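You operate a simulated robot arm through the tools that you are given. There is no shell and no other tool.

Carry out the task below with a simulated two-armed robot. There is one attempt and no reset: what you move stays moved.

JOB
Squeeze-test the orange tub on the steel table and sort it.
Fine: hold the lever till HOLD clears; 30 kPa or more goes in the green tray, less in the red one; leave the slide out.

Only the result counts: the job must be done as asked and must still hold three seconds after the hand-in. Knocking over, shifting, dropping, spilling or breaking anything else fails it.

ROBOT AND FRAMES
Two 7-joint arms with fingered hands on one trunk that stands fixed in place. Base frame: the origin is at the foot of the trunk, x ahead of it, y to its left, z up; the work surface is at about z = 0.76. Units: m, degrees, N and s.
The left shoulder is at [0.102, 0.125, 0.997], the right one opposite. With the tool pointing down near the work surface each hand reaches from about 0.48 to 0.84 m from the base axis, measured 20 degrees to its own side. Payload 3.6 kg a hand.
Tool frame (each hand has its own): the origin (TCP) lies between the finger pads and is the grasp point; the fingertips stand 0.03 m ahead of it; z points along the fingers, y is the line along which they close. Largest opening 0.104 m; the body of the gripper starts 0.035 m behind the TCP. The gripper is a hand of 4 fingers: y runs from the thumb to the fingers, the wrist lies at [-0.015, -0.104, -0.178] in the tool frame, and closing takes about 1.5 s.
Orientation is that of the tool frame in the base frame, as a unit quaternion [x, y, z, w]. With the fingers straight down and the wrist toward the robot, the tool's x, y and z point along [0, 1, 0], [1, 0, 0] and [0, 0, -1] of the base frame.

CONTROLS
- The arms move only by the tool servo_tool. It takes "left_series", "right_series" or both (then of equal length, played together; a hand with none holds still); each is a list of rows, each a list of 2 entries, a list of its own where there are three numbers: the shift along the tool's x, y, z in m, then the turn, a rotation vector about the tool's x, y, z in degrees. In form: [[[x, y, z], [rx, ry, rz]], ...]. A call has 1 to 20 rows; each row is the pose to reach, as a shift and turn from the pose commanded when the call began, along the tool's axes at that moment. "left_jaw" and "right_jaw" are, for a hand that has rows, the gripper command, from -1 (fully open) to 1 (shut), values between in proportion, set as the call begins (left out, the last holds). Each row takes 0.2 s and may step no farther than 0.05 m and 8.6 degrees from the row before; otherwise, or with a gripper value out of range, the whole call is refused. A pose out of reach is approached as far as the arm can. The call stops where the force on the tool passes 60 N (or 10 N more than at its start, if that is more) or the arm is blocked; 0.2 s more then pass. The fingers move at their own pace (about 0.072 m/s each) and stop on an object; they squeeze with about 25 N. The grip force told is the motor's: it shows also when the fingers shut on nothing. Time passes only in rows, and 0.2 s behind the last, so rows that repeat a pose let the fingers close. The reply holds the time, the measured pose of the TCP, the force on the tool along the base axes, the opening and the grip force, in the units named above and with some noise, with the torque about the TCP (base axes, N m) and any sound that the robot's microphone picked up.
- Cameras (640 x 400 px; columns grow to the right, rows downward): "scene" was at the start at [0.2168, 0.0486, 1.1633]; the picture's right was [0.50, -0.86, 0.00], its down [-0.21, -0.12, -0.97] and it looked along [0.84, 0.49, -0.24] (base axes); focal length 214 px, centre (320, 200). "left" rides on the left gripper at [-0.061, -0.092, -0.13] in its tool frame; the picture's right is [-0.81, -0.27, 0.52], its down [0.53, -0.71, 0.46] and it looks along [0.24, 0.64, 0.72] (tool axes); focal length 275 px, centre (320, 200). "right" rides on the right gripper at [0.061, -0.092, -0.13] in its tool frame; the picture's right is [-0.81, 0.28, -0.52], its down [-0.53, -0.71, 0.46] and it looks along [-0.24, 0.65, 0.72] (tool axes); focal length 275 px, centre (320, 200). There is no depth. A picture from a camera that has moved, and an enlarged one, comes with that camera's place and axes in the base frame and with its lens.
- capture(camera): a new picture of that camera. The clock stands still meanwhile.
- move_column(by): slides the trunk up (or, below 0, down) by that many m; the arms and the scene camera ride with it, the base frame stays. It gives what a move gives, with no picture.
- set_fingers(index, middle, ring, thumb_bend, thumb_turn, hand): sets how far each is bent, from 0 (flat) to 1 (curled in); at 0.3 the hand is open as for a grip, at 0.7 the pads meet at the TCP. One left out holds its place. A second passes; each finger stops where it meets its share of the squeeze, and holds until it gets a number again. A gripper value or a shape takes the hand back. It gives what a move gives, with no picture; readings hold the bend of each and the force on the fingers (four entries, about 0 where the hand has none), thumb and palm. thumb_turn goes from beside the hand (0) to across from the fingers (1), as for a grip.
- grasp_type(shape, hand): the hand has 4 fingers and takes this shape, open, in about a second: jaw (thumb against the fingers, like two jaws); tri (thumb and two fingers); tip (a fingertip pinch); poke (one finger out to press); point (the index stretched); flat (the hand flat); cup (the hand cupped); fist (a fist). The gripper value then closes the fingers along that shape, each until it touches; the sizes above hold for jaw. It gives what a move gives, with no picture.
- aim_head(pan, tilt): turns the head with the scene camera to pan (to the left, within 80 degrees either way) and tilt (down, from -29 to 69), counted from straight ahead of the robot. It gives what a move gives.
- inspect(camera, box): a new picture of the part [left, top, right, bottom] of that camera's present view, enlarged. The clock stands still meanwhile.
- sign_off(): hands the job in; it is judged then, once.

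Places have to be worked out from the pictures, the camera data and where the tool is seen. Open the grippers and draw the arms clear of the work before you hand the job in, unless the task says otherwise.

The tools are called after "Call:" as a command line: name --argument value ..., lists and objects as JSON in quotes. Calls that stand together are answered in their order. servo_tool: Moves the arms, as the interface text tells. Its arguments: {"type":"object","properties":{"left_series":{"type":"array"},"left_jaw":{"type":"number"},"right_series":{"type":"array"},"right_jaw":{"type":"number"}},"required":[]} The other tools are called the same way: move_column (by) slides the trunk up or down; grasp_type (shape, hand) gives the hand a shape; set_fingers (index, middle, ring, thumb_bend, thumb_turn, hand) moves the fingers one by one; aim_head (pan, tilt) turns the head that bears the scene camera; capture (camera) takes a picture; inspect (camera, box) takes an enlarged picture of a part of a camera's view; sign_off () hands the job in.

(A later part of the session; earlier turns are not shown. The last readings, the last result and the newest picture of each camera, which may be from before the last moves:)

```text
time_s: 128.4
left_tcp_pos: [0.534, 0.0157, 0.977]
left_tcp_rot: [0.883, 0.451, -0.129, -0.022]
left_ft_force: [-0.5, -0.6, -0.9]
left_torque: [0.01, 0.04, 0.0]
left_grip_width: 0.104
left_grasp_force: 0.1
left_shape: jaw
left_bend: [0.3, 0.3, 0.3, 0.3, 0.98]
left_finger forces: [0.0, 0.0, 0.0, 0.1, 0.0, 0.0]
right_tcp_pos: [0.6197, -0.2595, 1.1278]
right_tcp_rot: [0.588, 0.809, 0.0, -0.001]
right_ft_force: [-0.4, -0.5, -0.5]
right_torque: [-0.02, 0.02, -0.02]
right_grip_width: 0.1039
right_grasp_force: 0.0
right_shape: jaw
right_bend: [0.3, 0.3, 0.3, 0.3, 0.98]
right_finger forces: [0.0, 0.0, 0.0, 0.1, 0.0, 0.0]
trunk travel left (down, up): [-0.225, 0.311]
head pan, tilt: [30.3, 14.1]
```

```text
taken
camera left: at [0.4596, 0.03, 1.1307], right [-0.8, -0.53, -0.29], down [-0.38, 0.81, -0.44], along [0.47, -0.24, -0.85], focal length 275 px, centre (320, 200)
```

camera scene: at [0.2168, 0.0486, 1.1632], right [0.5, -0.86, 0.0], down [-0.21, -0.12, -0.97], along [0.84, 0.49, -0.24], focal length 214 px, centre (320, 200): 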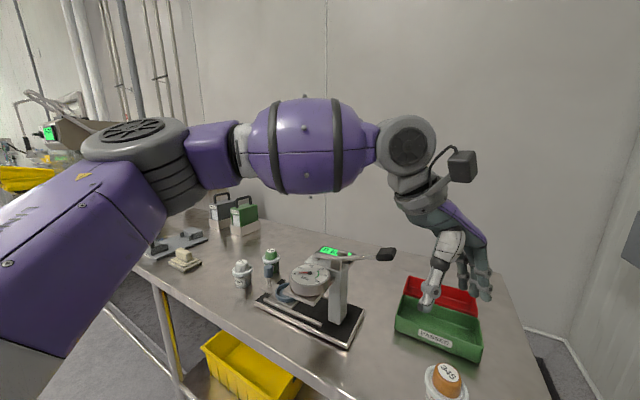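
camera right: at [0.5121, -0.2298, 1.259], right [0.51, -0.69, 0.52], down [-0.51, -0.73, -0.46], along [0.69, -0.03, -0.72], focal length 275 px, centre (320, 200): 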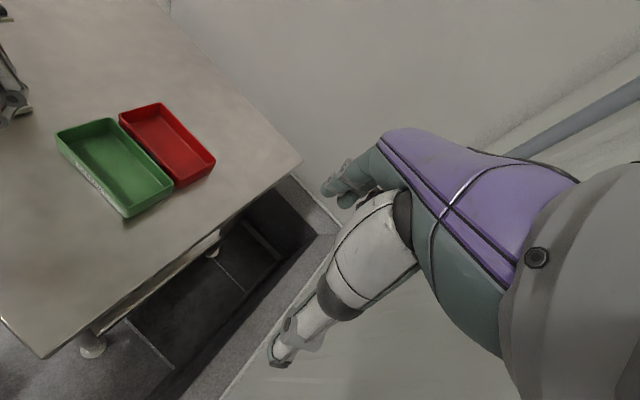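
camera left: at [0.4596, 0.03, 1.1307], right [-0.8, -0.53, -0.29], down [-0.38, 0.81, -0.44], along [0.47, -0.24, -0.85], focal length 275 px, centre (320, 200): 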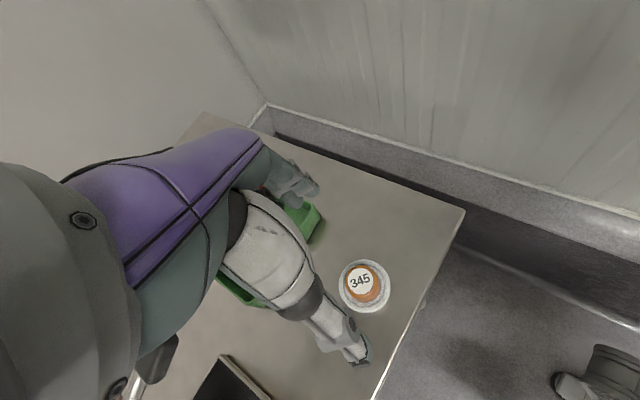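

The tub stands upright on the table at about (0.527, 0.007). I'll move the left arm up and back to its own side along the safe high path, undoing the yaw on the way.

Call:
servo_tool --left_series '[[[-0.0094, -0.007, -0.0435], [0, 0, 0]], [[-0.0187, -0.014, -0.087], [0, 0, 0]], [[-0.0229, -0.0171, -0.1063], [0, 0, 0]], [[0.0133, -0.0379, -0.1108], [-1.4, -1, -6.4]], [[0.0496, -0.0586, -0.1153], [-2.8, -2.1, -12.9]], [[0.0858, -0.0794, -0.1197], [-4.1, -3.1, -19.3]], [[0.122, -0.1002, -0.1242], [-5.5, -4.1, -25.7]], [[0.1582, -0.1209, -0.1287], [-6.9, -5.2, -32.2]], [[0.1944, -0.1417, -0.1332], [-8.3, -6.2, -38.6]], [[0.2128, -0.1801, -0.1336], [-8.3, -6.2, -38.6]], [[0.2311, -0.2186, -0.134], [-8.3, -6.2, -38.6]], [[0.2495, -0.257, -0.1343], [-8.3, -6.2, -38.6]], [[0.2678, -0.2954, -0.1347], [-8.3, -6.2, -38.6]], [[0.2678, -0.2954, -0.1347], [-8.3, -6.2, -38.6]]]'

Call:
capture --camera "scene"

Call:
capture --camera "left"

```text
time_s: 131.4
left_tcp_pos: [0.4817, 0.4135, 1.099]
left_tcp_rot: [0.676, 0.725, -0.129, 0.023]
left_ft_force: [0.6, -0.5, 0.5]
left_torque: [0.0, 0.01, -0.01]
left_grip_width: 0.1039
left_grasp_force: 0.0
left_shape: jaw
left_bend: [0.3, 0.3, 0.3, 0.3, 0.98]
left_finger forces: [0.0, 0.0, 0.0, 0.0, 0.1, 0.0]
left hand out of reach, approached as far as the arm can: row 1, 2, 3
right_tcp_pos: [0.6205, -0.26, 1.1279]
right_tcp_rot: [0.588, 0.809, 0.0, 0.0]
right_ft_force: [-0.4, -0.2, 0.6]
right_torque: [-0.03, -0.02, 0.02]
right_grip_width: 0.1039
right_grasp_force: 0.1
right_shape: jaw
right_bend: [0.3, 0.3, 0.3, 0.3, 0.98]
right_finger forces: [0.0, 0.1, 0.0, 0.0, 0.1, 0.0]
trunk travel left (down, up): [-0.225, 0.311]
head pan, tilt: [30.3, 14.1]
```

```text
taken
camera scene: at [0.2169, 0.0484, 1.1632], right [0.5, -0.86, 0.0], down [-0.21, -0.12, -0.97], along [0.84, 0.49, -0.24], focal length 214 px, centre (320, 200)
```

scene: 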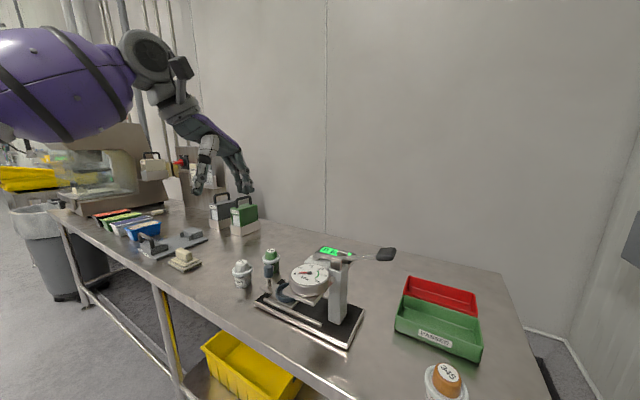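

```text
taken
camera left: at [0.414, 0.3768, 1.2522], right [-0.27, -0.92, -0.29], down [-0.81, 0.38, -0.44], along [0.51, 0.11, -0.85], focal length 275 px, centre (320, 200)
```

left: 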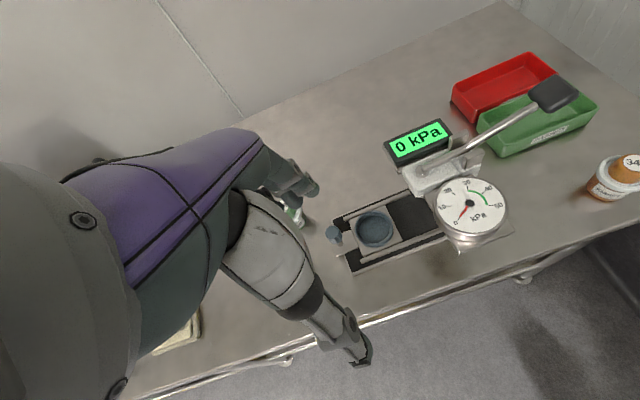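

Left arm is clear. Now I test the right hand's reach above the red tray with the empty hand before picking up the tub.

Call:
servo_tool --right_series '[[[0.0262, 0.0236, 0.0188], [0, 0, 0]], [[0.0524, 0.0473, 0.0376], [0, 0, 0]], [[0.0785, 0.0709, 0.0564], [0, 0, 0]], [[0.1047, 0.0946, 0.0752], [0, 0, 0]], [[0.1309, 0.1182, 0.094], [0, 0, 0]], [[0.1467, 0.1402, 0.1202], [0, 0, 0]], [[0.1625, 0.1621, 0.1464], [0, 0, 0]], [[0.1784, 0.1841, 0.1726], [0, 0, 0]], [[0.1942, 0.206, 0.1988], [0, 0, 0]], [[0.21, 0.228, 0.225], [0, 0, 0]], [[0.21, 0.228, 0.225], [0, 0, 0]]]'

Call:
capture --camera "scene"

Call:
capture --camera "right"

```text
time_s: 133.8
left_tcp_pos: [0.4811, 0.4121, 1.0991]
left_tcp_rot: [0.675, 0.726, -0.129, 0.025]
left_ft_force: [-1.2, 0.2, -0.1]
left_torque: [0.02, -0.02, 0.0]
left_grip_width: 0.1037
left_grasp_force: 0.1
left_shape: jaw
left_bend: [0.3, 0.3, 0.3, 0.3, 0.98]
left_finger forces: [0.1, 0.0, 0.0, 0.0, 0.0, 0.1]
right_tcp_pos: [0.7703, 0.0122, 0.9056]
right_tcp_rot: [0.589, 0.808, 0.001, 0.001]
right_ft_force: [-0.9, 0.3, -0.3]
right_torque: [-0.01, -0.03, -0.05]
right_grip_width: 0.1038
right_grasp_force: 0.0
right_shape: jaw
right_bend: [0.3, 0.3, 0.3, 0.3, 0.98]
right_finger forces: [0.0, 0.0, 0.1, 0.1, 0.0, 0.0]
trunk travel left (down, up): [-0.225, 0.311]
head pan, tilt: [30.3, 14.1]
```

```text
taken
camera scene: at [0.2167, 0.0482, 1.1633], right [0.5, -0.86, 0.0], down [-0.21, -0.12, -0.97], along [0.84, 0.49, -0.24], focal length 214 px, centre (320, 200)
```

scene: 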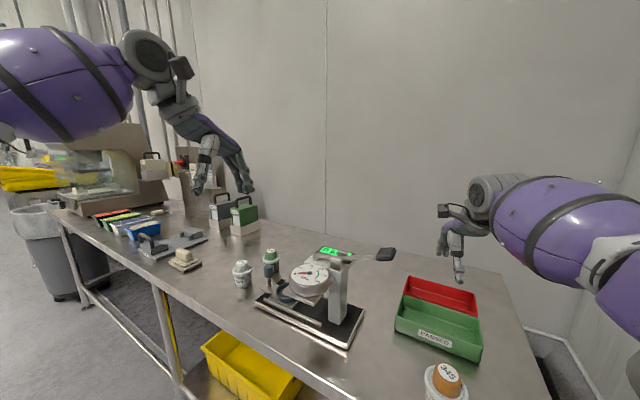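

```text
taken
camera right: at [0.6635, 0.0413, 1.0366], right [0.51, -0.69, 0.52], down [-0.51, -0.73, -0.46], along [0.69, -0.03, -0.72], focal length 275 px, centre (320, 200)
```

right: 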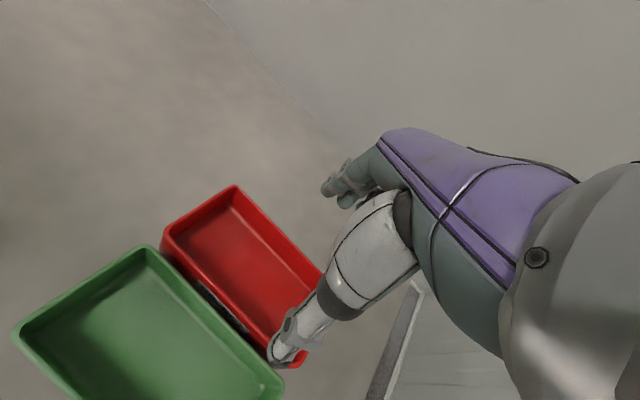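

The right hand reaches the red tray well. Now I'll bring it back above the tub at (0.527, 0.007), staying high.

Call:
servo_tool --right_series '[[[0, 0, -0.04], [0, 0, 0]], [[0, 0, -0.075], [0, 0, 0]], [[0.0117, -0.0388, -0.07], [0, 0, 0]], [[0.0233, -0.0775, -0.065], [0, 0, 0]], [[0.035, -0.1163, -0.06], [0, 0, 0]], [[0.0467, -0.1551, -0.055], [0, 0, 0]], [[0.0583, -0.1938, -0.05], [0, 0, 0]], [[0.07, -0.2326, -0.045], [0, 0, 0]], [[0.07, -0.2326, -0.045], [0, 0, 0]]]'

Call:
capture --camera "right"

Call:
capture --camera "scene"

```text
time_s: 135.8
left_tcp_pos: [0.4816, 0.413, 1.0986]
left_tcp_rot: [0.675, 0.726, -0.128, 0.024]
left_ft_force: [-0.4, -0.2, -0.7]
left_torque: [0.01, -0.01, -0.03]
left_grip_width: 0.1038
left_grasp_force: 0.2
left_shape: jaw
left_bend: [0.3, 0.3, 0.3, 0.3, 0.98]
left_finger forces: [0.1, 0.0, 0.0, 0.0, 0.1, 0.0]
right_tcp_pos: [0.5245, 0.0048, 0.9482]
right_tcp_rot: [0.589, 0.808, 0.0, 0.001]
right_ft_force: [-0.5, 0.3, -0.2]
right_torque: [-0.01, -0.01, -0.01]
right_grip_width: 0.1038
right_grasp_force: 0.1
right_shape: jaw
right_bend: [0.3, 0.3, 0.3, 0.3, 0.98]
right_finger forces: [0.0, 0.0, 0.0, 0.1, 0.0, 0.0]
right hand out of reach, approached as far as the arm can: row 1, 2
trunk travel left (down, up): [-0.225, 0.311]
head pan, tilt: [30.3, 14.1]
```

```text
taken
camera right: at [0.4171, 0.0345, 1.0794], right [0.51, -0.69, 0.52], down [-0.52, -0.73, -0.46], along [0.69, -0.03, -0.72], focal length 275 px, centre (320, 200)
```

right: 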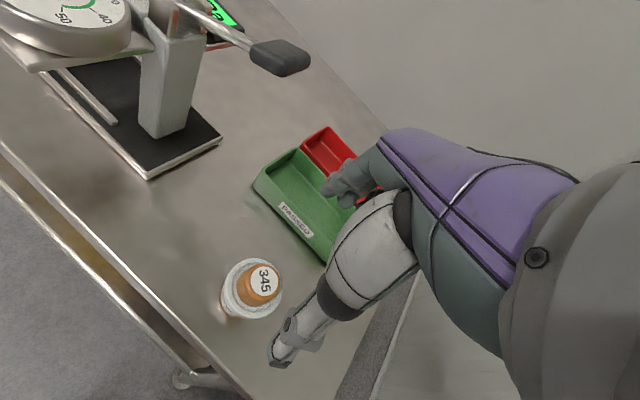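

```text
taken
camera scene: at [0.2168, 0.0486, 1.1632], right [0.5, -0.86, 0.0], down [-0.21, -0.12, -0.97], along [0.84, 0.49, -0.24], focal length 214 px, centre (320, 200)
```

scene: 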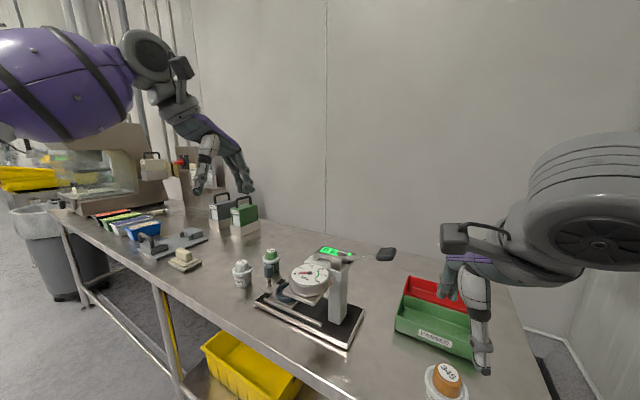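

The cap is at about (0.527, 0.009). I'll descend with open fingers to z≈0.836 so that the pads can close on the tall cap, with the tips just above the rim.

Call:
servo_tool --right_series '[[[0.0023, 0.0034, 0.03], [0, 0, 0]], [[0.0023, 0.0034, 0.06], [0, 0, 0]], [[0.0023, 0.0034, 0.085], [0, 0, 0]], [[0.0023, 0.0034, 0.105], [0, 0, 0]], [[0.0023, 0.0034, 0.112], [0, 0, 0]], [[0.0023, 0.0034, 0.112], [0, 0, 0]]]'

Call:
capture --camera "right"

Call:
inspect --camera "scene" --box '[400, 280, 500, 400]'

```text
time_s: 137.2
left_tcp_pos: [0.4816, 0.4132, 1.099]
left_tcp_rot: [0.675, 0.726, -0.129, 0.024]
left_ft_force: [-0.3, -0.8, -0.4]
left_torque: [0.0, 0.01, 0.01]
left_grip_width: 0.1038
left_grasp_force: 0.0
left_shape: jaw
left_bend: [0.3, 0.3, 0.3, 0.3, 0.98]
left_finger forces: [0.0, 0.1, 0.0, 0.0, 0.1, 0.0]
right_tcp_pos: [0.5284, 0.0102, 0.8331]
right_tcp_rot: [0.588, 0.809, 0.0, 0.0]
right_ft_force: [0.4, -0.5, 0.3]
right_torque: [-0.02, 0.0, 0.03]
right_grip_width: 0.1038
right_grasp_force: 0.1
right_shape: jaw
right_bend: [0.3, 0.3, 0.3, 0.3, 0.98]
right_finger forces: [0.0, 0.0, 0.1, 0.0, 0.0, 0.0]
trunk travel left (down, up): [-0.225, 0.311]
head pan, tilt: [30.3, 14.1]
```

```text
taken
camera right: at [0.421, 0.0398, 0.9644], right [0.51, -0.69, 0.52], down [-0.51, -0.73, -0.46], along [0.69, -0.03, -0.72], focal length 275 px, centre (320, 200)
```

right: 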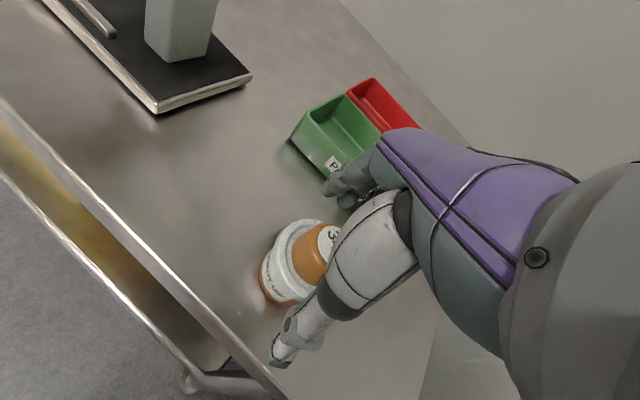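

```text
3.33 times, centred on (450, 340) of scene
camera zoom: at [0.2168, 0.0486, 1.1633], right [0.5, -0.86, 0.0], down [-0.21, -0.12, -0.97], along [0.84, 0.49, -0.24], focal length 715 px, centre (-113, -267)
```

zoom: 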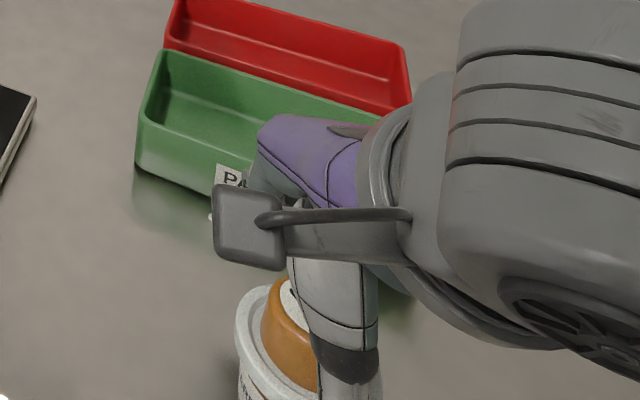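

I'll zoom in to judge the fingertip height relative to the rim before closing.

Call:
inspect --camera "right" --box '[230, 160, 430, 380]'

```text
1.82 times, centred on (330, 270) of right
camera zoom: at [0.421, 0.0398, 0.9644], right [0.51, -0.69, 0.52], down [-0.51, -0.73, -0.46], along [0.69, -0.03, -0.72], focal length 500 px, centre (302, 73)
```

zoom: 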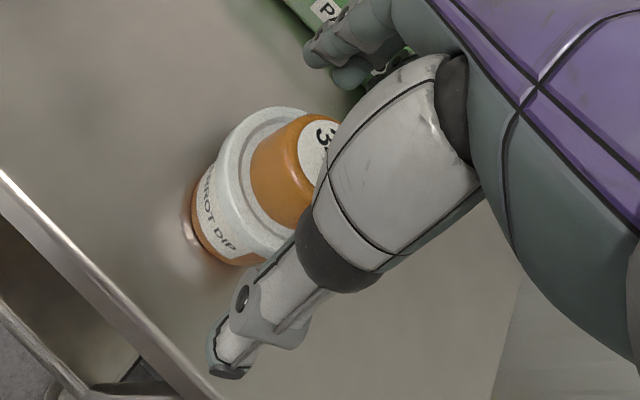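

I'll raise 5 mm to keep the tips above the rim, then close on the cap.

Call:
servo_tool --right_series '[[[0, 0, -0.005], [0, 0, 0]], [[0, 0, -0.005], [0, 0, 0]]]'

Call:
servo_tool --right_series '[[[0, 0, 0], [0, 0, 0]], [[0, 0, 0], [0, 0, 0]], [[0, 0, 0], [0, 0, 0]], [[0, 0, 0], [0, 0, 0]], [[0, 0, 0], [0, 0, 0]], [[0, 0, 0], [0, 0, 0]], [[0, 0, 0], [0, 0, 0]], [[0, 0, 0], [0, 0, 0]]]' --right_jaw 0.6

Call:
inspect --camera "right" --box '[230, 160, 430, 380]'

Call:
inspect --camera "left" --box '[540, 120, 640, 220]'

```text
time_s: 137.8
left_tcp_pos: [0.4817, 0.4133, 1.0979]
left_tcp_rot: [0.675, 0.726, -0.129, 0.024]
left_ft_force: [0.0, -0.7, -0.7]
left_torque: [0.0, 0.02, -0.04]
left_grip_width: 0.1039
left_grasp_force: 0.0
left_shape: jaw
left_bend: [0.3, 0.3, 0.3, 0.3, 0.98]
left_finger forces: [0.0, 0.0, 0.0, 0.0, 0.1, 0.0]
right_tcp_pos: [0.5279, 0.0108, 0.8381]
right_tcp_rot: [0.589, 0.808, 0.0, 0.001]
right_ft_force: [-0.2, 0.5, -0.4]
right_torque: [0.0, -0.02, -0.02]
right_grip_width: 0.1037
right_grasp_force: 0.1
right_shape: jaw
right_bend: [0.3, 0.3, 0.3, 0.3, 0.98]
right_finger forces: [0.0, 0.0, 0.1, 0.0, 0.1, 0.0]
trunk travel left (down, up): [-0.225, 0.311]
head pan, tilt: [30.3, 14.1]
```

```text
time_s: 139.6
left_tcp_pos: [0.4798, 0.4136, 1.0996]
left_tcp_rot: [0.675, 0.726, -0.128, 0.025]
left_ft_force: [-0.1, -0.7, 1.1]
left_torque: [0.0, 0.03, -0.04]
left_grip_width: 0.1039
left_grasp_force: 0.0
left_shape: jaw
left_bend: [0.3, 0.3, 0.3, 0.3, 0.98]
left_finger forces: [0.0, 0.0, 0.1, 0.0, 0.1, 0.0]
right_tcp_pos: [0.5282, 0.0105, 0.8393]
right_tcp_rot: [0.588, 0.809, 0.002, 0.001]
right_ft_force: [2.0, 0.9, 17.7]
right_torque: [0.07, -0.21, -0.03]
right_grip_width: 0.0424
right_grasp_force: 25.3
right_shape: jaw
right_bend: [0.74, 0.47, 0.52, 0.73, 1.0]
right_finger forces: [18.9, 11.5, 0.0, 0.1, 24.9, 0.0]
trunk travel left (down, up): [-0.225, 0.311]
head pan, tilt: [30.3, 14.1]
```

```text
1.82 times, centred on (330, 270) of right
camera zoom: at [0.42, 0.0404, 0.9708], right [0.51, -0.69, 0.52], down [-0.51, -0.73, -0.46], along [0.69, -0.03, -0.72], focal length 500 px, centre (302, 73)
```

zoom: 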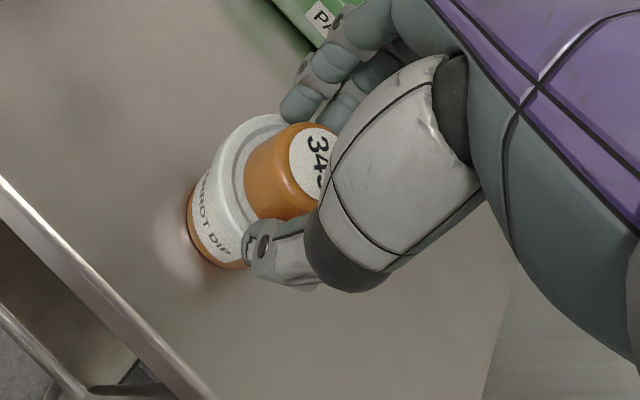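

```text
4.00 times, centred on (590, 170) of left
camera zoom: at [0.413, 0.3765, 1.2528], right [-0.27, -0.92, -0.29], down [-0.81, 0.38, -0.44], along [0.52, 0.11, -0.85], focal length 1101 px, centre (-760, 320)
```

zoom: 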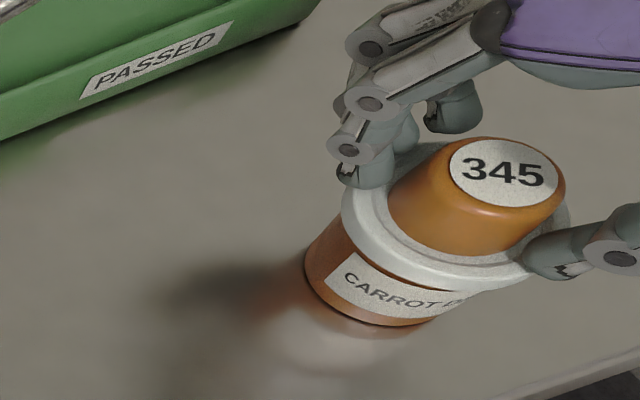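

The fingertips are pressing on top of the rim (18 N upward), so the hand is too low for the cap. I'll open, raise 11 mm and close again.

Call:
servo_tool --right_series '[[[0, 0, 0], [0, 0, 0]], [[0, 0, 0], [0, 0, 0]], [[0, 0, 0], [0, 0, 0]], [[0, 0, 0], [0, 0, 0]], [[0, 0, -0.006], [0, 0, 0]], [[0, 0, -0.011], [0, 0, 0]], [[0, 0, -0.011], [0, 0, 0]]]' --right_jaw -0.5

Call:
servo_tool --right_series '[[[0, 0, 0], [0, 0, 0]], [[0, 0, 0], [0, 0, 0]], [[0, 0, 0], [0, 0, 0]], [[0, 0, 0], [0, 0, 0]], [[0, 0, 0], [0, 0, 0]], [[0, 0, 0], [0, 0, 0]], [[0, 0, 0], [0, 0, 0]]]' --right_jaw 0.6

Call:
inspect --camera "right" --box '[230, 160, 430, 380]'

Call:
inspect --camera "left" --box '[540, 120, 640, 220]'

```text
time_s: 141.2
left_tcp_pos: [0.4825, 0.4124, 1.0988]
left_tcp_rot: [0.675, 0.726, -0.129, 0.024]
left_ft_force: [0.3, 0.0, -0.1]
left_torque: [0.01, 0.0, 0.0]
left_grip_width: 0.1038
left_grasp_force: 0.1
left_shape: jaw
left_bend: [0.3, 0.3, 0.3, 0.3, 0.98]
left_finger forces: [0.0, 0.0, 0.1, 0.0, 0.0, 0.0]
right_tcp_pos: [0.5288, 0.0128, 0.8504]
right_tcp_rot: [0.589, 0.808, 0.0, 0.001]
right_ft_force: [-0.1, -0.7, 0.2]
right_torque: [0.01, -0.01, -0.02]
right_grip_width: 0.0777
right_grasp_force: 0.0
right_shape: jaw
right_bend: [0.27, 0.35, 0.33, 0.54, 0.99]
right_finger forces: [0.1, 0.0, 0.0, 0.0, 0.0, 0.1]
trunk travel left (down, up): [-0.225, 0.311]
head pan, tilt: [30.3, 14.1]
```

```text
time_s: 142.8
left_tcp_pos: [0.4817, 0.4145, 1.0987]
left_tcp_rot: [0.675, 0.726, -0.128, 0.024]
left_ft_force: [-0.3, -0.4, 0.5]
left_torque: [-0.01, -0.01, 0.02]
left_grip_width: 0.1037
left_grasp_force: 0.1
left_shape: jaw
left_bend: [0.3, 0.3, 0.3, 0.3, 0.98]
left_finger forces: [0.0, 0.0, 0.0, 0.1, 0.1, 0.0]
right_tcp_pos: [0.5284, 0.0117, 0.8495]
right_tcp_rot: [0.589, 0.808, 0.001, 0.001]
right_ft_force: [-0.7, -0.5, 1.4]
right_torque: [0.0, 0.04, -0.04]
right_grip_width: 0.0264
right_grasp_force: 24.2
right_shape: jaw
right_bend: [0.73, 0.54, 0.61, 0.75, 1.0]
right_finger forces: [10.7, 8.4, 0.1, 0.0, 20.8, 0.0]
trunk travel left (down, up): [-0.225, 0.311]
head pan, tilt: [30.3, 14.1]
```

```text
1.82 times, centred on (330, 270) of right
camera zoom: at [0.4206, 0.0414, 0.9814], right [0.51, -0.69, 0.52], down [-0.51, -0.73, -0.46], along [0.69, -0.03, -0.72], focal length 500 px, centre (302, 73)
```

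zoom: 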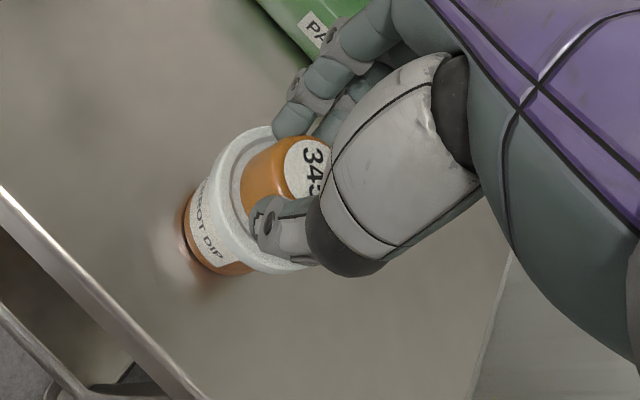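

```text
4.00 times, centred on (590, 170) of left
camera zoom: at [0.414, 0.3765, 1.2524], right [-0.27, -0.92, -0.29], down [-0.81, 0.38, -0.44], along [0.51, 0.11, -0.85], focal length 1101 px, centre (-760, 320)
```

zoom: 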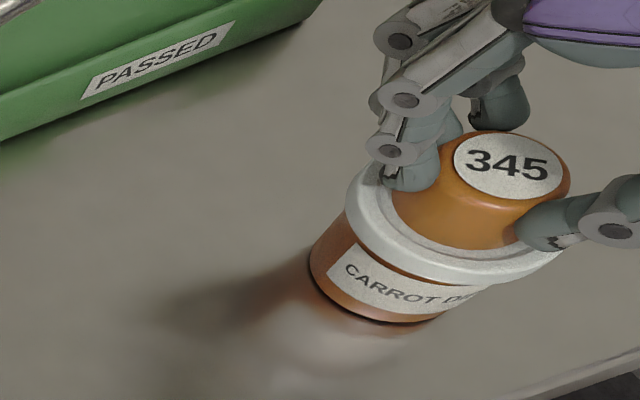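

Now thumb and fingers hold the cap sides (width 0.026, almost no vertical load). I'll do a test lift of 15 mm and wait to see if it creeps.

Call:
servo_tool --right_series '[[[0, 0, -0.003], [0, 0, 0]], [[0, 0, -0.008], [0, 0, 0]], [[0, 0, -0.015], [0, 0, 0]], [[0, 0, -0.015], [0, 0, 0]], [[0, 0, -0.015], [0, 0, 0]], [[0, 0, -0.015], [0, 0, 0]], [[0, 0, -0.015], [0, 0, 0]], [[0, 0, -0.015], [0, 0, 0]]]'

Call:
inspect --camera "left" --box '[540, 120, 640, 220]'

Call:
inspect --camera "right" --box '[230, 160, 430, 380]'

```text
time_s: 144.6
left_tcp_pos: [0.4818, 0.4137, 1.0992]
left_tcp_rot: [0.675, 0.726, -0.13, 0.024]
left_ft_force: [-0.2, 0.6, 0.0]
left_torque: [0.02, 0.04, 0.02]
left_grip_width: 0.1039
left_grasp_force: 0.0
left_shape: jaw
left_bend: [0.3, 0.3, 0.3, 0.3, 0.98]
left_finger forces: [0.0, 0.1, 0.1, 0.1, 0.0, 0.0]
right_tcp_pos: [0.5288, 0.0118, 0.8656]
right_tcp_rot: [0.589, 0.808, 0.0, 0.0]
right_ft_force: [-0.6, 0.2, -0.9]
right_torque: [0.0, 0.01, -0.01]
right_grip_width: 0.026
right_grasp_force: 24.8
right_shape: jaw
right_bend: [0.73, 0.54, 0.61, 0.75, 1.0]
right_finger forces: [10.8, 8.4, 0.1, 0.1, 20.3, 0.0]
trunk travel left (down, up): [-0.225, 0.311]
head pan, tilt: [30.3, 14.1]
```

```text
4.00 times, centred on (590, 170) of left
camera zoom: at [0.4142, 0.3765, 1.2523], right [-0.27, -0.92, -0.29], down [-0.81, 0.38, -0.44], along [0.51, 0.11, -0.85], focal length 1101 px, centre (-760, 320)
```

zoom: 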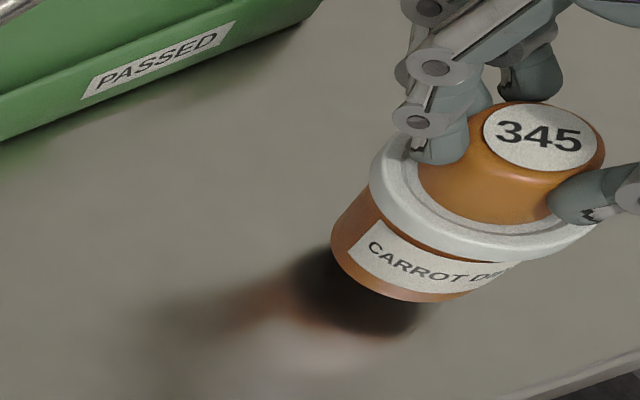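

```text
1.82 times, centred on (330, 270) of right
camera zoom: at [0.4215, 0.0408, 0.9967], right [0.51, -0.69, 0.52], down [-0.51, -0.73, -0.46], along [0.69, -0.03, -0.72], focal length 500 px, centre (302, 73)
```

zoom: 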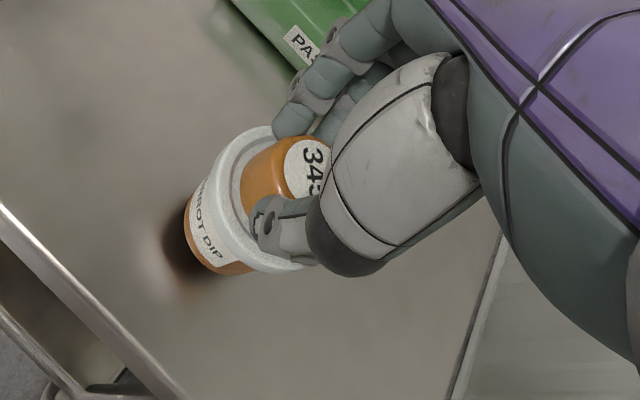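

The lift is stable (no creep, tub upright). I'll raise to z≈0.905 (base 2 cm above tray rims) and carry it over to the red tray.

Call:
servo_tool --right_series '[[[0, 0, -0.02], [0, 0, 0]], [[0, 0, -0.04], [0, 0, 0]], [[-0.0106, 0.0341, -0.04], [0, 0, 0]], [[-0.0212, 0.0682, -0.04], [0, 0, 0]], [[-0.0318, 0.1023, -0.04], [0, 0, 0]], [[-0.0424, 0.1364, -0.04], [0, 0, 0]], [[-0.053, 0.1705, -0.04], [0, 0, 0]], [[-0.0636, 0.2046, -0.04], [0, 0, 0]], [[-0.0741, 0.2387, -0.04], [0, 0, 0]], [[-0.0741, 0.2387, -0.04], [0, 0, 0]]]'

Call:
capture --camera "right"

Call:
inspect --camera "scene" --box '[380, 180, 540, 370]'

Call:
inspect --camera "left" --box '[420, 20, 620, 170]'

```text
time_s: 146.8
left_tcp_pos: [0.4815, 0.4128, 1.0989]
left_tcp_rot: [0.676, 0.725, -0.129, 0.024]
left_ft_force: [0.5, 0.0, -0.2]
left_torque: [0.01, -0.02, -0.03]
left_grip_width: 0.104
left_grasp_force: 0.0
left_shape: jaw
left_bend: [0.3, 0.3, 0.3, 0.3, 0.98]
left_finger forces: [0.0, 0.0, 0.0, 0.0, 0.0, 0.0]
right_tcp_pos: [0.7639, 0.0155, 0.9047]
right_tcp_rot: [0.588, 0.809, 0.001, 0.001]
right_ft_force: [0.4, -0.6, -1.1]
right_torque: [-0.01, 0.02, -0.01]
right_grip_width: 0.0259
right_grasp_force: 24.9
right_shape: jaw
right_bend: [0.73, 0.54, 0.61, 0.75, 1.0]
right_finger forces: [10.9, 8.6, 0.1, 0.1, 20.2, 0.0]
right hand out of reach, approached as far as the arm can: row 9, 10
trunk travel left (down, up): [-0.225, 0.311]
head pan, tilt: [30.3, 14.1]
```

```text
taken
camera right: at [0.6575, 0.0445, 1.0365], right [0.51, -0.69, 0.52], down [-0.51, -0.73, -0.46], along [0.69, -0.03, -0.72], focal length 275 px, centre (320, 200)
```

right: 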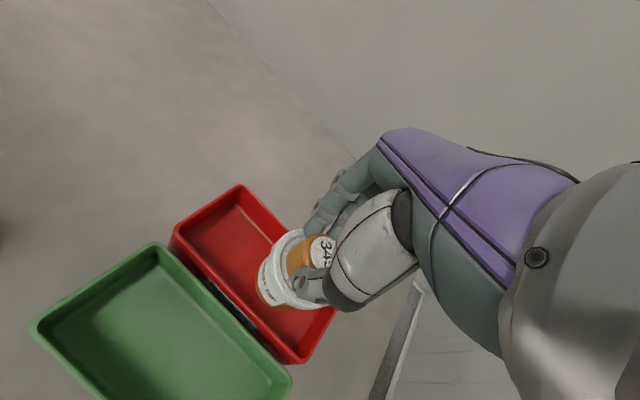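

```text
2.11 times, centred on (460, 275) of scene
camera zoom: at [0.217, 0.0488, 1.1632], right [0.5, -0.86, 0.0], down [-0.21, -0.12, -0.97], along [0.84, 0.49, -0.24], focal length 452 px, centre (25, 42)
```

zoom: 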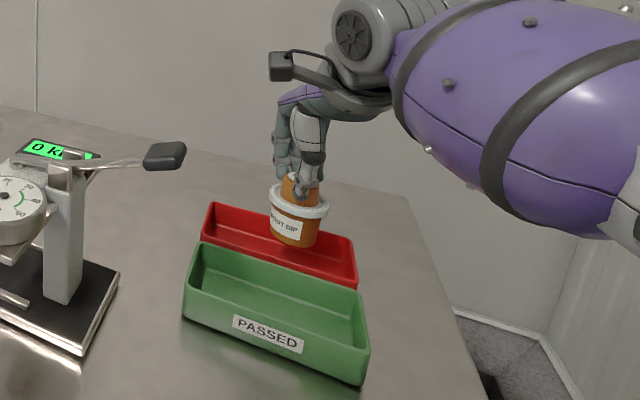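

```text
2.67 times, centred on (520, 95) of left
camera zoom: at [0.4143, 0.3767, 1.2522], right [-0.27, -0.92, -0.29], down [-0.81, 0.38, -0.44], along [0.51, 0.11, -0.85], focal length 734 px, centre (-213, 480)
```

zoom: 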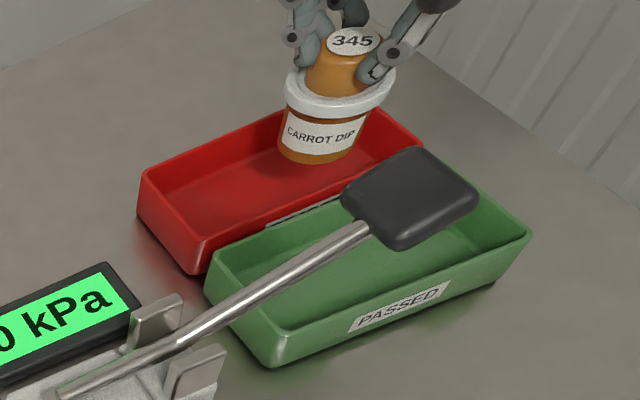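

I'm at the reach limit (x=0.764, need about 0.777). Moving toward −y shortens the reach, so I'll slide to y≈−0.01 and slightly lower while extending in x.

Call:
servo_tool --right_series '[[[-0.0125, 0.0, 0.004], [0, 0, 0]], [[-0.0255, 0.0, 0.008], [0, 0, 0]], [[-0.0282, 0.0066, 0.01], [0, 0, 0]], [[-0.0282, 0.0066, 0.01], [0, 0, 0]]]'

Call:
capture --camera "right"

Call:
inspect --camera "left" --box '[420, 20, 620, 170]'

```text
time_s: 147.8
left_tcp_pos: [0.4823, 0.4141, 1.0984]
left_tcp_rot: [0.675, 0.726, -0.129, 0.024]
left_ft_force: [1.4, 0.2, -0.1]
left_torque: [0.02, -0.02, 0.02]
left_grip_width: 0.1037
left_grasp_force: 0.1
left_shape: jaw
left_bend: [0.3, 0.3, 0.3, 0.3, 0.98]
left_finger forces: [0.0, 0.0, 0.0, 0.0, 0.1, 0.1]
right_tcp_pos: [0.7767, -0.0112, 0.8943]
right_tcp_rot: [0.589, 0.808, 0.001, 0.002]
right_ft_force: [0.0, 0.1, -1.1]
right_torque: [0.03, -0.01, 0.0]
right_grip_width: 0.026
right_grasp_force: 24.9
right_shape: jaw
right_bend: [0.73, 0.54, 0.61, 0.75, 1.0]
right_finger forces: [10.8, 8.7, 0.2, 0.0, 20.1, 0.1]
right hand out of reach, approached as far as the arm can: row 3, 4
trunk travel left (down, up): [-0.225, 0.311]
head pan, tilt: [30.3, 14.1]
```

```text
taken
camera right: at [0.6695, 0.0182, 1.0258], right [0.51, -0.69, 0.52], down [-0.51, -0.73, -0.46], along [0.69, -0.03, -0.72], focal length 275 px, centre (320, 200)
```

right: 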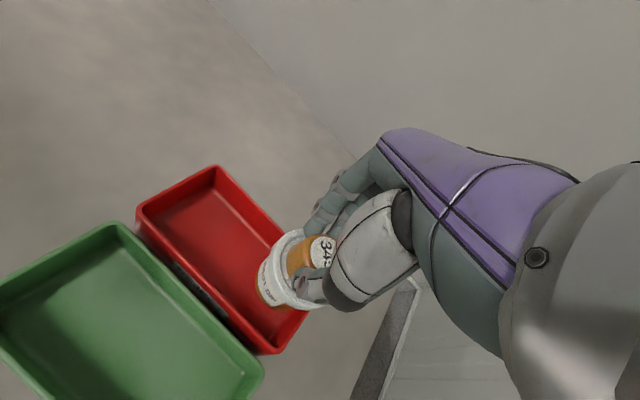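

```text
2.67 times, centred on (520, 95) of left
camera zoom: at [0.4143, 0.3764, 1.2523], right [-0.27, -0.92, -0.29], down [-0.81, 0.38, -0.44], along [0.51, 0.11, -0.85], focal length 734 px, centre (-213, 480)
```

zoom: 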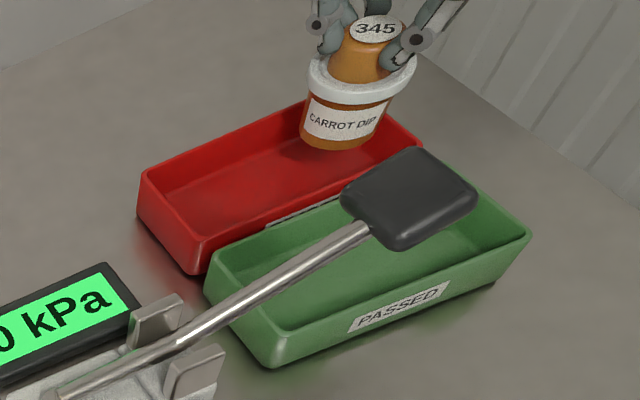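

I'm at (0.777, −0.011); the tray's inner width centre is near x≈0.781, so I want 5 mm more in x and a bit more y from the end wall. Raising the trunk levels the shoulder with the wrist and adds reach, so I'll raise it 4 cm and bring the hands back down after.

Call:
move_column --by 0.04

Call:
servo_tool --right_series '[[[0.002, 0.0, 0.015], [0, 0, 0]], [[0.004, 0.002, 0.03], [0, 0, 0]], [[0.0055, 0.005, 0.04], [0, 0, 0]], [[0.0055, 0.0075, 0.043], [0, 0, 0]], [[0.0055, 0.0075, 0.043], [0, 0, 0]]]'

Call:
capture --camera "right"

Call:
inspect --camera "left" --box '[420, 20, 620, 170]'

```text
time_s: 148.6
left_tcp_pos: [0.4828, 0.4137, 1.1375]
left_tcp_rot: [0.675, 0.726, -0.129, 0.024]
left_ft_force: [0.7, 0.4, 0.1]
left_torque: [-0.02, 0.0, 0.0]
left_grip_width: 0.1038
left_grasp_force: 0.1
left_shape: jaw
left_bend: [0.3, 0.3, 0.3, 0.3, 0.98]
left_finger forces: [0.1, 0.0, 0.1, 0.0, 0.0, 0.0]
right_tcp_pos: [0.7723, -0.0129, 0.9568]
right_tcp_rot: [0.589, 0.808, 0.012, 0.015]
right_ft_force: [-0.4, 0.4, -1.5]
right_torque: [-0.02, 0.04, -0.01]
right_grip_width: 0.0258
right_grasp_force: 24.7
right_shape: jaw
right_bend: [0.73, 0.54, 0.61, 0.75, 1.0]
right_finger forces: [10.9, 8.8, 0.2, 0.0, 20.0, 0.1]
trunk travel left (down, up): [-0.265, 0.271]
head pan, tilt: [30.3, 14.1]
```

```text
time_s: 149.8
left_tcp_pos: [0.4821, 0.4138, 1.1373]
left_tcp_rot: [0.675, 0.726, -0.13, 0.024]
left_ft_force: [-0.7, 0.0, -0.4]
left_torque: [0.02, 0.0, 0.0]
left_grip_width: 0.1039
left_grasp_force: 0.1
left_shape: jaw
left_bend: [0.3, 0.3, 0.3, 0.3, 0.98]
left_finger forces: [0.0, 0.1, 0.1, 0.0, 0.0, 0.0]
right_tcp_pos: [0.7764, -0.0059, 0.9138]
right_tcp_rot: [0.589, 0.808, 0.013, 0.017]
right_ft_force: [0.7, 0.3, -0.4]
right_torque: [-0.03, 0.0, 0.0]
right_grip_width: 0.0265
right_grasp_force: 24.6
right_shape: jaw
right_bend: [0.73, 0.54, 0.61, 0.75, 1.0]
right_finger forces: [11.0, 8.8, 0.2, 0.0, 20.0, 0.0]
trunk travel left (down, up): [-0.265, 0.271]
head pan, tilt: [30.3, 14.1]
```

```text
taken
camera right: at [0.6644, 0.0247, 1.0416], right [0.49, -0.69, 0.54], down [-0.5, -0.72, -0.48], along [0.72, -0.03, -0.7], focal length 275 px, centre (320, 200)
```

right: 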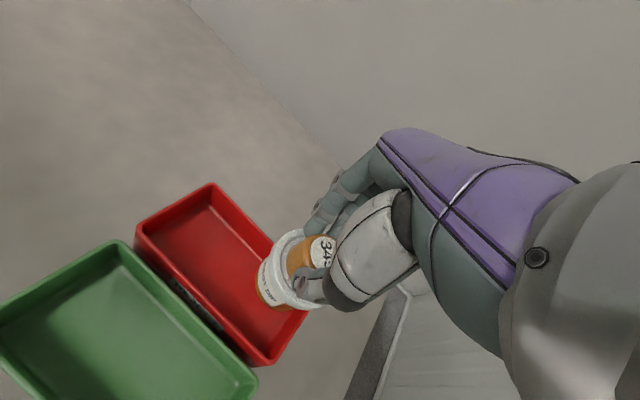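

```text
2.67 times, centred on (520, 95) of left
camera zoom: at [0.4146, 0.3771, 1.2915], right [-0.27, -0.92, -0.29], down [-0.81, 0.38, -0.44], along [0.51, 0.11, -0.85], focal length 734 px, centre (-213, 480)
```

zoom: 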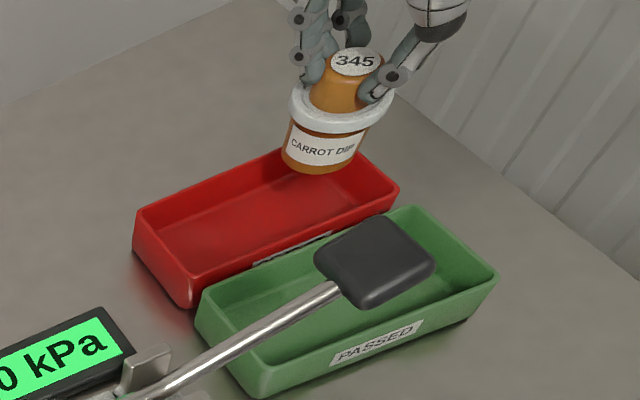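

Reach is fine now: (0.776, −0.006, 0.914), with a 2.5° tilt that puts the tub base near x≈0.779. I'll lower to just above the rim and check alignment.

Call:
servo_tool --right_series '[[[0, 0, 0.01], [0, 0, 0]], [[0, 0, 0.02], [0, 0, 0]], [[0, 0, 0.024], [0, 0, 0]], [[0, 0, 0.024], [0, 0, 0]]]'

Call:
inspect --camera "right" --box '[120, 160, 360, 380]'

Call:
inspect --camera "left" --box '[450, 20, 590, 140]'

Call:
inspect --camera "scene" --box '[390, 220, 500, 350]'

```text
time_s: 150.8
left_tcp_pos: [0.4826, 0.4135, 1.1365]
left_tcp_rot: [0.675, 0.726, -0.129, 0.024]
left_ft_force: [-0.7, 0.3, 0.4]
left_torque: [-0.02, 0.0, -0.04]
left_grip_width: 0.1038
left_grasp_force: 0.0
left_shape: jaw
left_bend: [0.3, 0.3, 0.3, 0.3, 0.98]
left_finger forces: [0.0, 0.1, 0.0, 0.0, 0.0, 0.0]
right_tcp_pos: [0.7781, -0.0036, 0.8909]
right_tcp_rot: [0.589, 0.808, 0.013, 0.016]
right_ft_force: [0.0, -0.4, -1.3]
right_torque: [0.02, -0.02, 0.0]
right_grip_width: 0.0259
right_grasp_force: 25.2
right_shape: jaw
right_bend: [0.73, 0.54, 0.61, 0.75, 1.0]
right_finger forces: [11.0, 8.7, 0.2, 0.1, 20.1, 0.0]
trunk travel left (down, up): [-0.265, 0.271]
head pan, tilt: [30.3, 14.1]
```

```text
1.82 times, centred on (240, 270) of right
camera zoom: at [0.6658, 0.0257, 1.0174], right [0.49, -0.69, 0.54], down [-0.5, -0.73, -0.48], along [0.72, -0.03, -0.7], focal length 500 px, centre (466, 73)
```

zoom: 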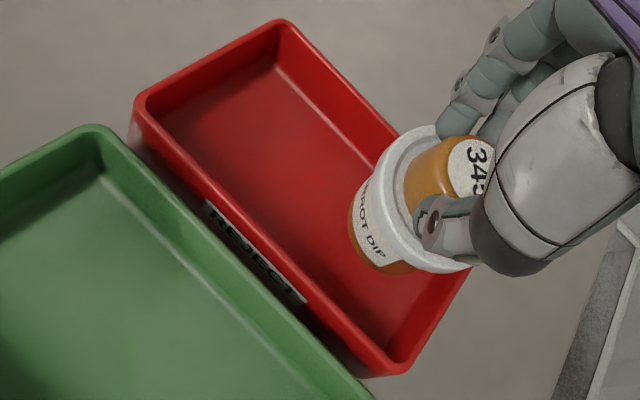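

```text
3.33 times, centred on (520, 80) of left
camera zoom: at [0.4146, 0.3771, 1.2915], right [-0.27, -0.92, -0.29], down [-0.81, 0.38, -0.44], along [0.51, 0.11, -0.85], focal length 918 px, centre (-347, 600)
```

zoom: 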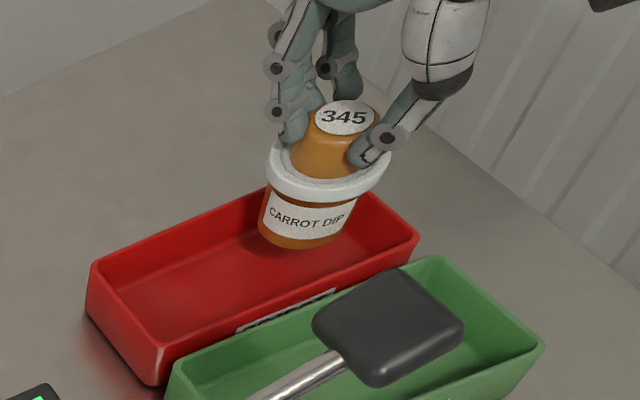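

```text
3.08 times, centred on (445, 285) of scene
camera zoom: at [0.2057, 0.0486, 1.2044], right [0.5, -0.86, 0.0], down [-0.21, -0.12, -0.97], along [0.84, 0.49, -0.24], focal length 660 px, centre (-65, -62)
```

zoom: 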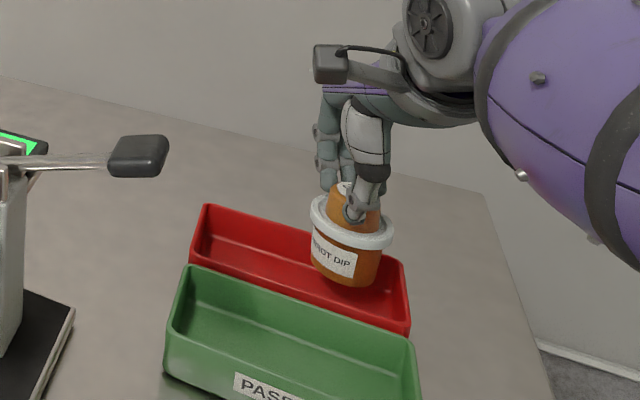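

The tray is labelled REJECT and the tub sits over its interior, within about 4 mm of the width centre. I'll lower it into the tray with a 2 mm correction, stopping a little above the floor.

Call:
servo_tool --right_series '[[[0, 0.002, 0.006], [0, 0, 0]], [[0, 0.002, 0.012], [0, 0, 0]], [[0, 0.002, 0.018], [0, 0, 0]], [[0, 0.002, 0.024], [0, 0, 0]], [[0, 0.002, 0.028], [0, 0, 0]], [[0, 0.002, 0.028], [0, 0, 0]]]'

Call:
inspect --camera "right" --box '[120, 160, 360, 380]'

Call:
inspect --camera "left" --box '[450, 20, 590, 140]'

```text
time_s: 152.2
left_tcp_pos: [0.482, 0.4139, 1.1376]
left_tcp_rot: [0.675, 0.726, -0.129, 0.024]
left_ft_force: [-0.6, -0.9, -0.4]
left_torque: [0.0, -0.01, 0.02]
left_grip_width: 0.1038
left_grasp_force: 0.1
left_shape: jaw
left_bend: [0.3, 0.3, 0.3, 0.3, 0.98]
left_finger forces: [0.1, 0.0, 0.0, 0.0, 0.0, 0.0]
right_tcp_pos: [0.7802, -0.0055, 0.8626]
right_tcp_rot: [0.588, 0.809, 0.012, 0.015]
right_ft_force: [-0.1, 0.5, -1.2]
right_torque: [-0.03, 0.01, -0.01]
right_grip_width: 0.0259
right_grasp_force: 24.6
right_shape: jaw
right_bend: [0.73, 0.54, 0.61, 0.75, 1.0]
right_finger forces: [11.1, 8.7, 0.1, 0.1, 20.0, 0.1]
right hand out of reach, approached as far as the arm can: row 1, 5
trunk travel left (down, up): [-0.265, 0.271]
head pan, tilt: [30.3, 14.1]
```

```text
1.82 times, centred on (240, 270) of right
camera zoom: at [0.6667, 0.0248, 0.9902], right [0.49, -0.69, 0.54], down [-0.5, -0.73, -0.48], along [0.72, -0.03, -0.7], focal length 500 px, centre (466, 73)
```

zoom: 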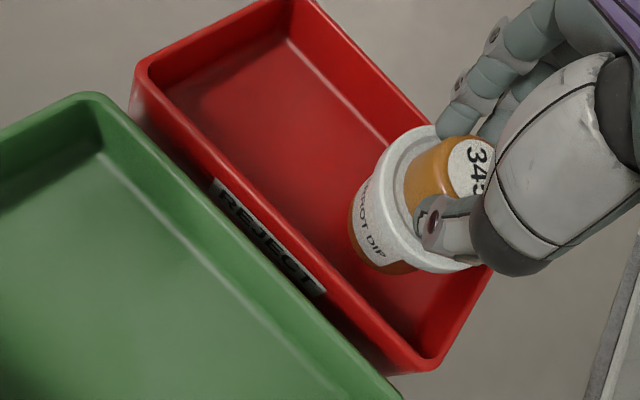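

```text
3.33 times, centred on (520, 80) of left
camera zoom: at [0.4146, 0.3771, 1.2915], right [-0.27, -0.92, -0.29], down [-0.81, 0.38, -0.44], along [0.51, 0.11, -0.85], focal length 918 px, centre (-347, 600)
```

zoom: 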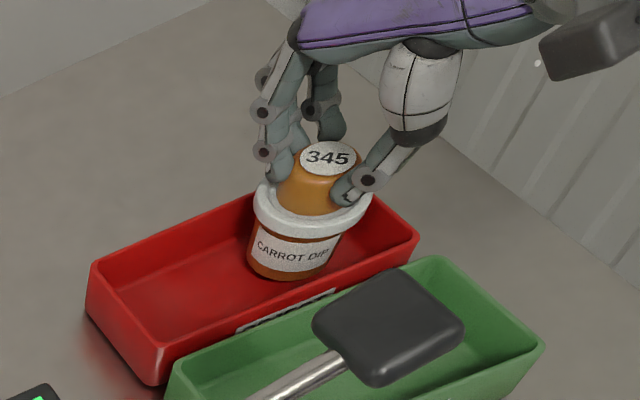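

The tub is inside the tray, clear of both walls. I'll lower the last millimetres in small steps until contact.

Call:
servo_tool --right_series '[[[0, 0, 0.002], [0, 0, 0]], [[0, 0, 0.004], [0, 0, 0]], [[0, 0, 0.006], [0, 0, 0]], [[0, 0, 0.0075], [0, 0, 0]], [[0, 0, 0.0075], [0, 0, 0]]]'

```text
time_s: 153.4
left_tcp_pos: [0.4815, 0.4136, 1.1378]
left_tcp_rot: [0.675, 0.726, -0.129, 0.024]
left_ft_force: [0.0, 0.0, 0.2]
left_torque: [-0.04, -0.02, 0.02]
left_grip_width: 0.1039
left_grasp_force: 0.1
left_shape: jaw
left_bend: [0.3, 0.3, 0.3, 0.3, 0.98]
left_finger forces: [0.0, 0.0, 0.1, 0.1, 0.0, 0.0]
right_tcp_pos: [0.7804, -0.0025, 0.8559]
right_tcp_rot: [0.589, 0.808, 0.013, 0.015]
right_ft_force: [0.7, 1.1, 2.1]
right_torque: [0.0, -0.01, -0.01]
right_grip_width: 0.0262
right_grasp_force: 25.3
right_shape: jaw
right_bend: [0.73, 0.54, 0.61, 0.75, 1.0]
right_finger forces: [11.6, 9.3, 0.3, 0.1, 20.6, 0.1]
right hand out of reach, approached as far as the arm can: row 1, 2, 3, 4, 5
trunk travel left (down, up): [-0.265, 0.271]
head pan, tilt: [30.3, 14.1]
```

Contact with the tray floor (force changed by about 3 N at the expected height). I'll open the right hand.

Call:
servo_tool --right_series '[[[0, 0, 0], [0, 0, 0]], [[0, 0, 0], [0, 0, 0]], [[0, 0, 0], [0, 0, 0]], [[0, 0, 0], [0, 0, 0]], [[0, 0, 0], [0, 0, 0]]]' --right_jaw -1

Call:
inspect --camera "left" --box '[450, 20, 590, 140]'

Call:
inspect --camera "right" --box '[120, 160, 360, 380]'

```text
time_s: 154.6
left_tcp_pos: [0.4818, 0.4146, 1.139]
left_tcp_rot: [0.675, 0.726, -0.129, 0.024]
left_ft_force: [0.0, -0.3, 0.6]
left_torque: [-0.03, -0.01, -0.01]
left_grip_width: 0.1039
left_grasp_force: 0.1
left_shape: jaw
left_bend: [0.3, 0.3, 0.3, 0.3, 0.98]
left_finger forces: [0.1, 0.0, 0.0, 0.0, 0.0, 0.0]
right_tcp_pos: [0.7792, -0.0046, 0.8547]
right_tcp_rot: [0.59, 0.807, 0.014, 0.015]
right_ft_force: [-0.6, 0.0, -0.3]
right_torque: [0.01, 0.01, 0.0]
right_grip_width: 0.1037
right_grasp_force: 0.1
right_shape: jaw
right_bend: [0.3, 0.3, 0.3, 0.3, 0.98]
right_finger forces: [0.1, 0.1, 0.0, 0.0, 0.1, 0.0]
trunk travel left (down, up): [-0.265, 0.271]
head pan, tilt: [30.3, 14.1]
```

```text
3.33 times, centred on (520, 80) of left
camera zoom: at [0.4145, 0.3771, 1.2915], right [-0.27, -0.92, -0.29], down [-0.81, 0.38, -0.44], along [0.51, 0.11, -0.85], focal length 918 px, centre (-347, 600)
```

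zoom: 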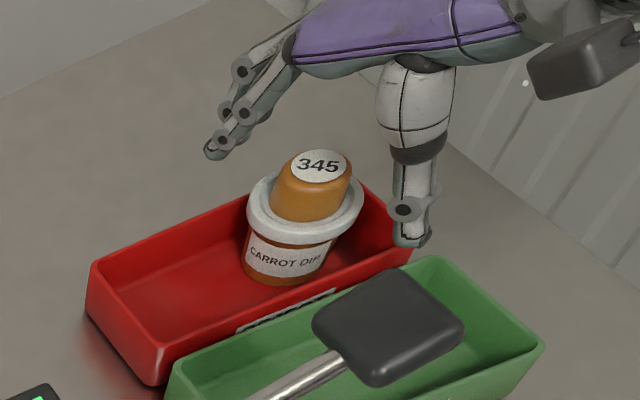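

```text
1.82 times, centred on (240, 270) of right
camera zoom: at [0.6666, 0.0252, 0.9824], right [0.49, -0.69, 0.54], down [-0.5, -0.72, -0.48], along [0.72, -0.03, -0.7], focal length 500 px, centre (466, 73)
```

zoom: 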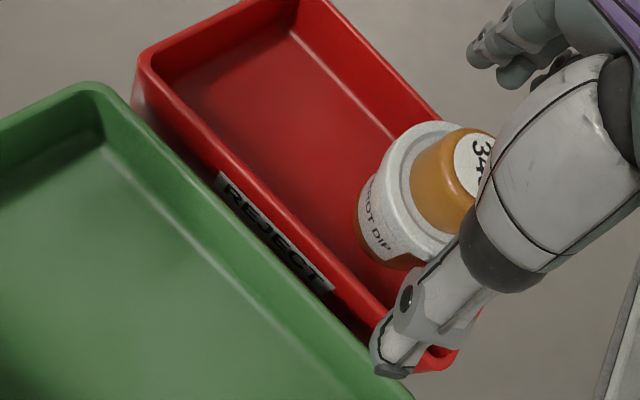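

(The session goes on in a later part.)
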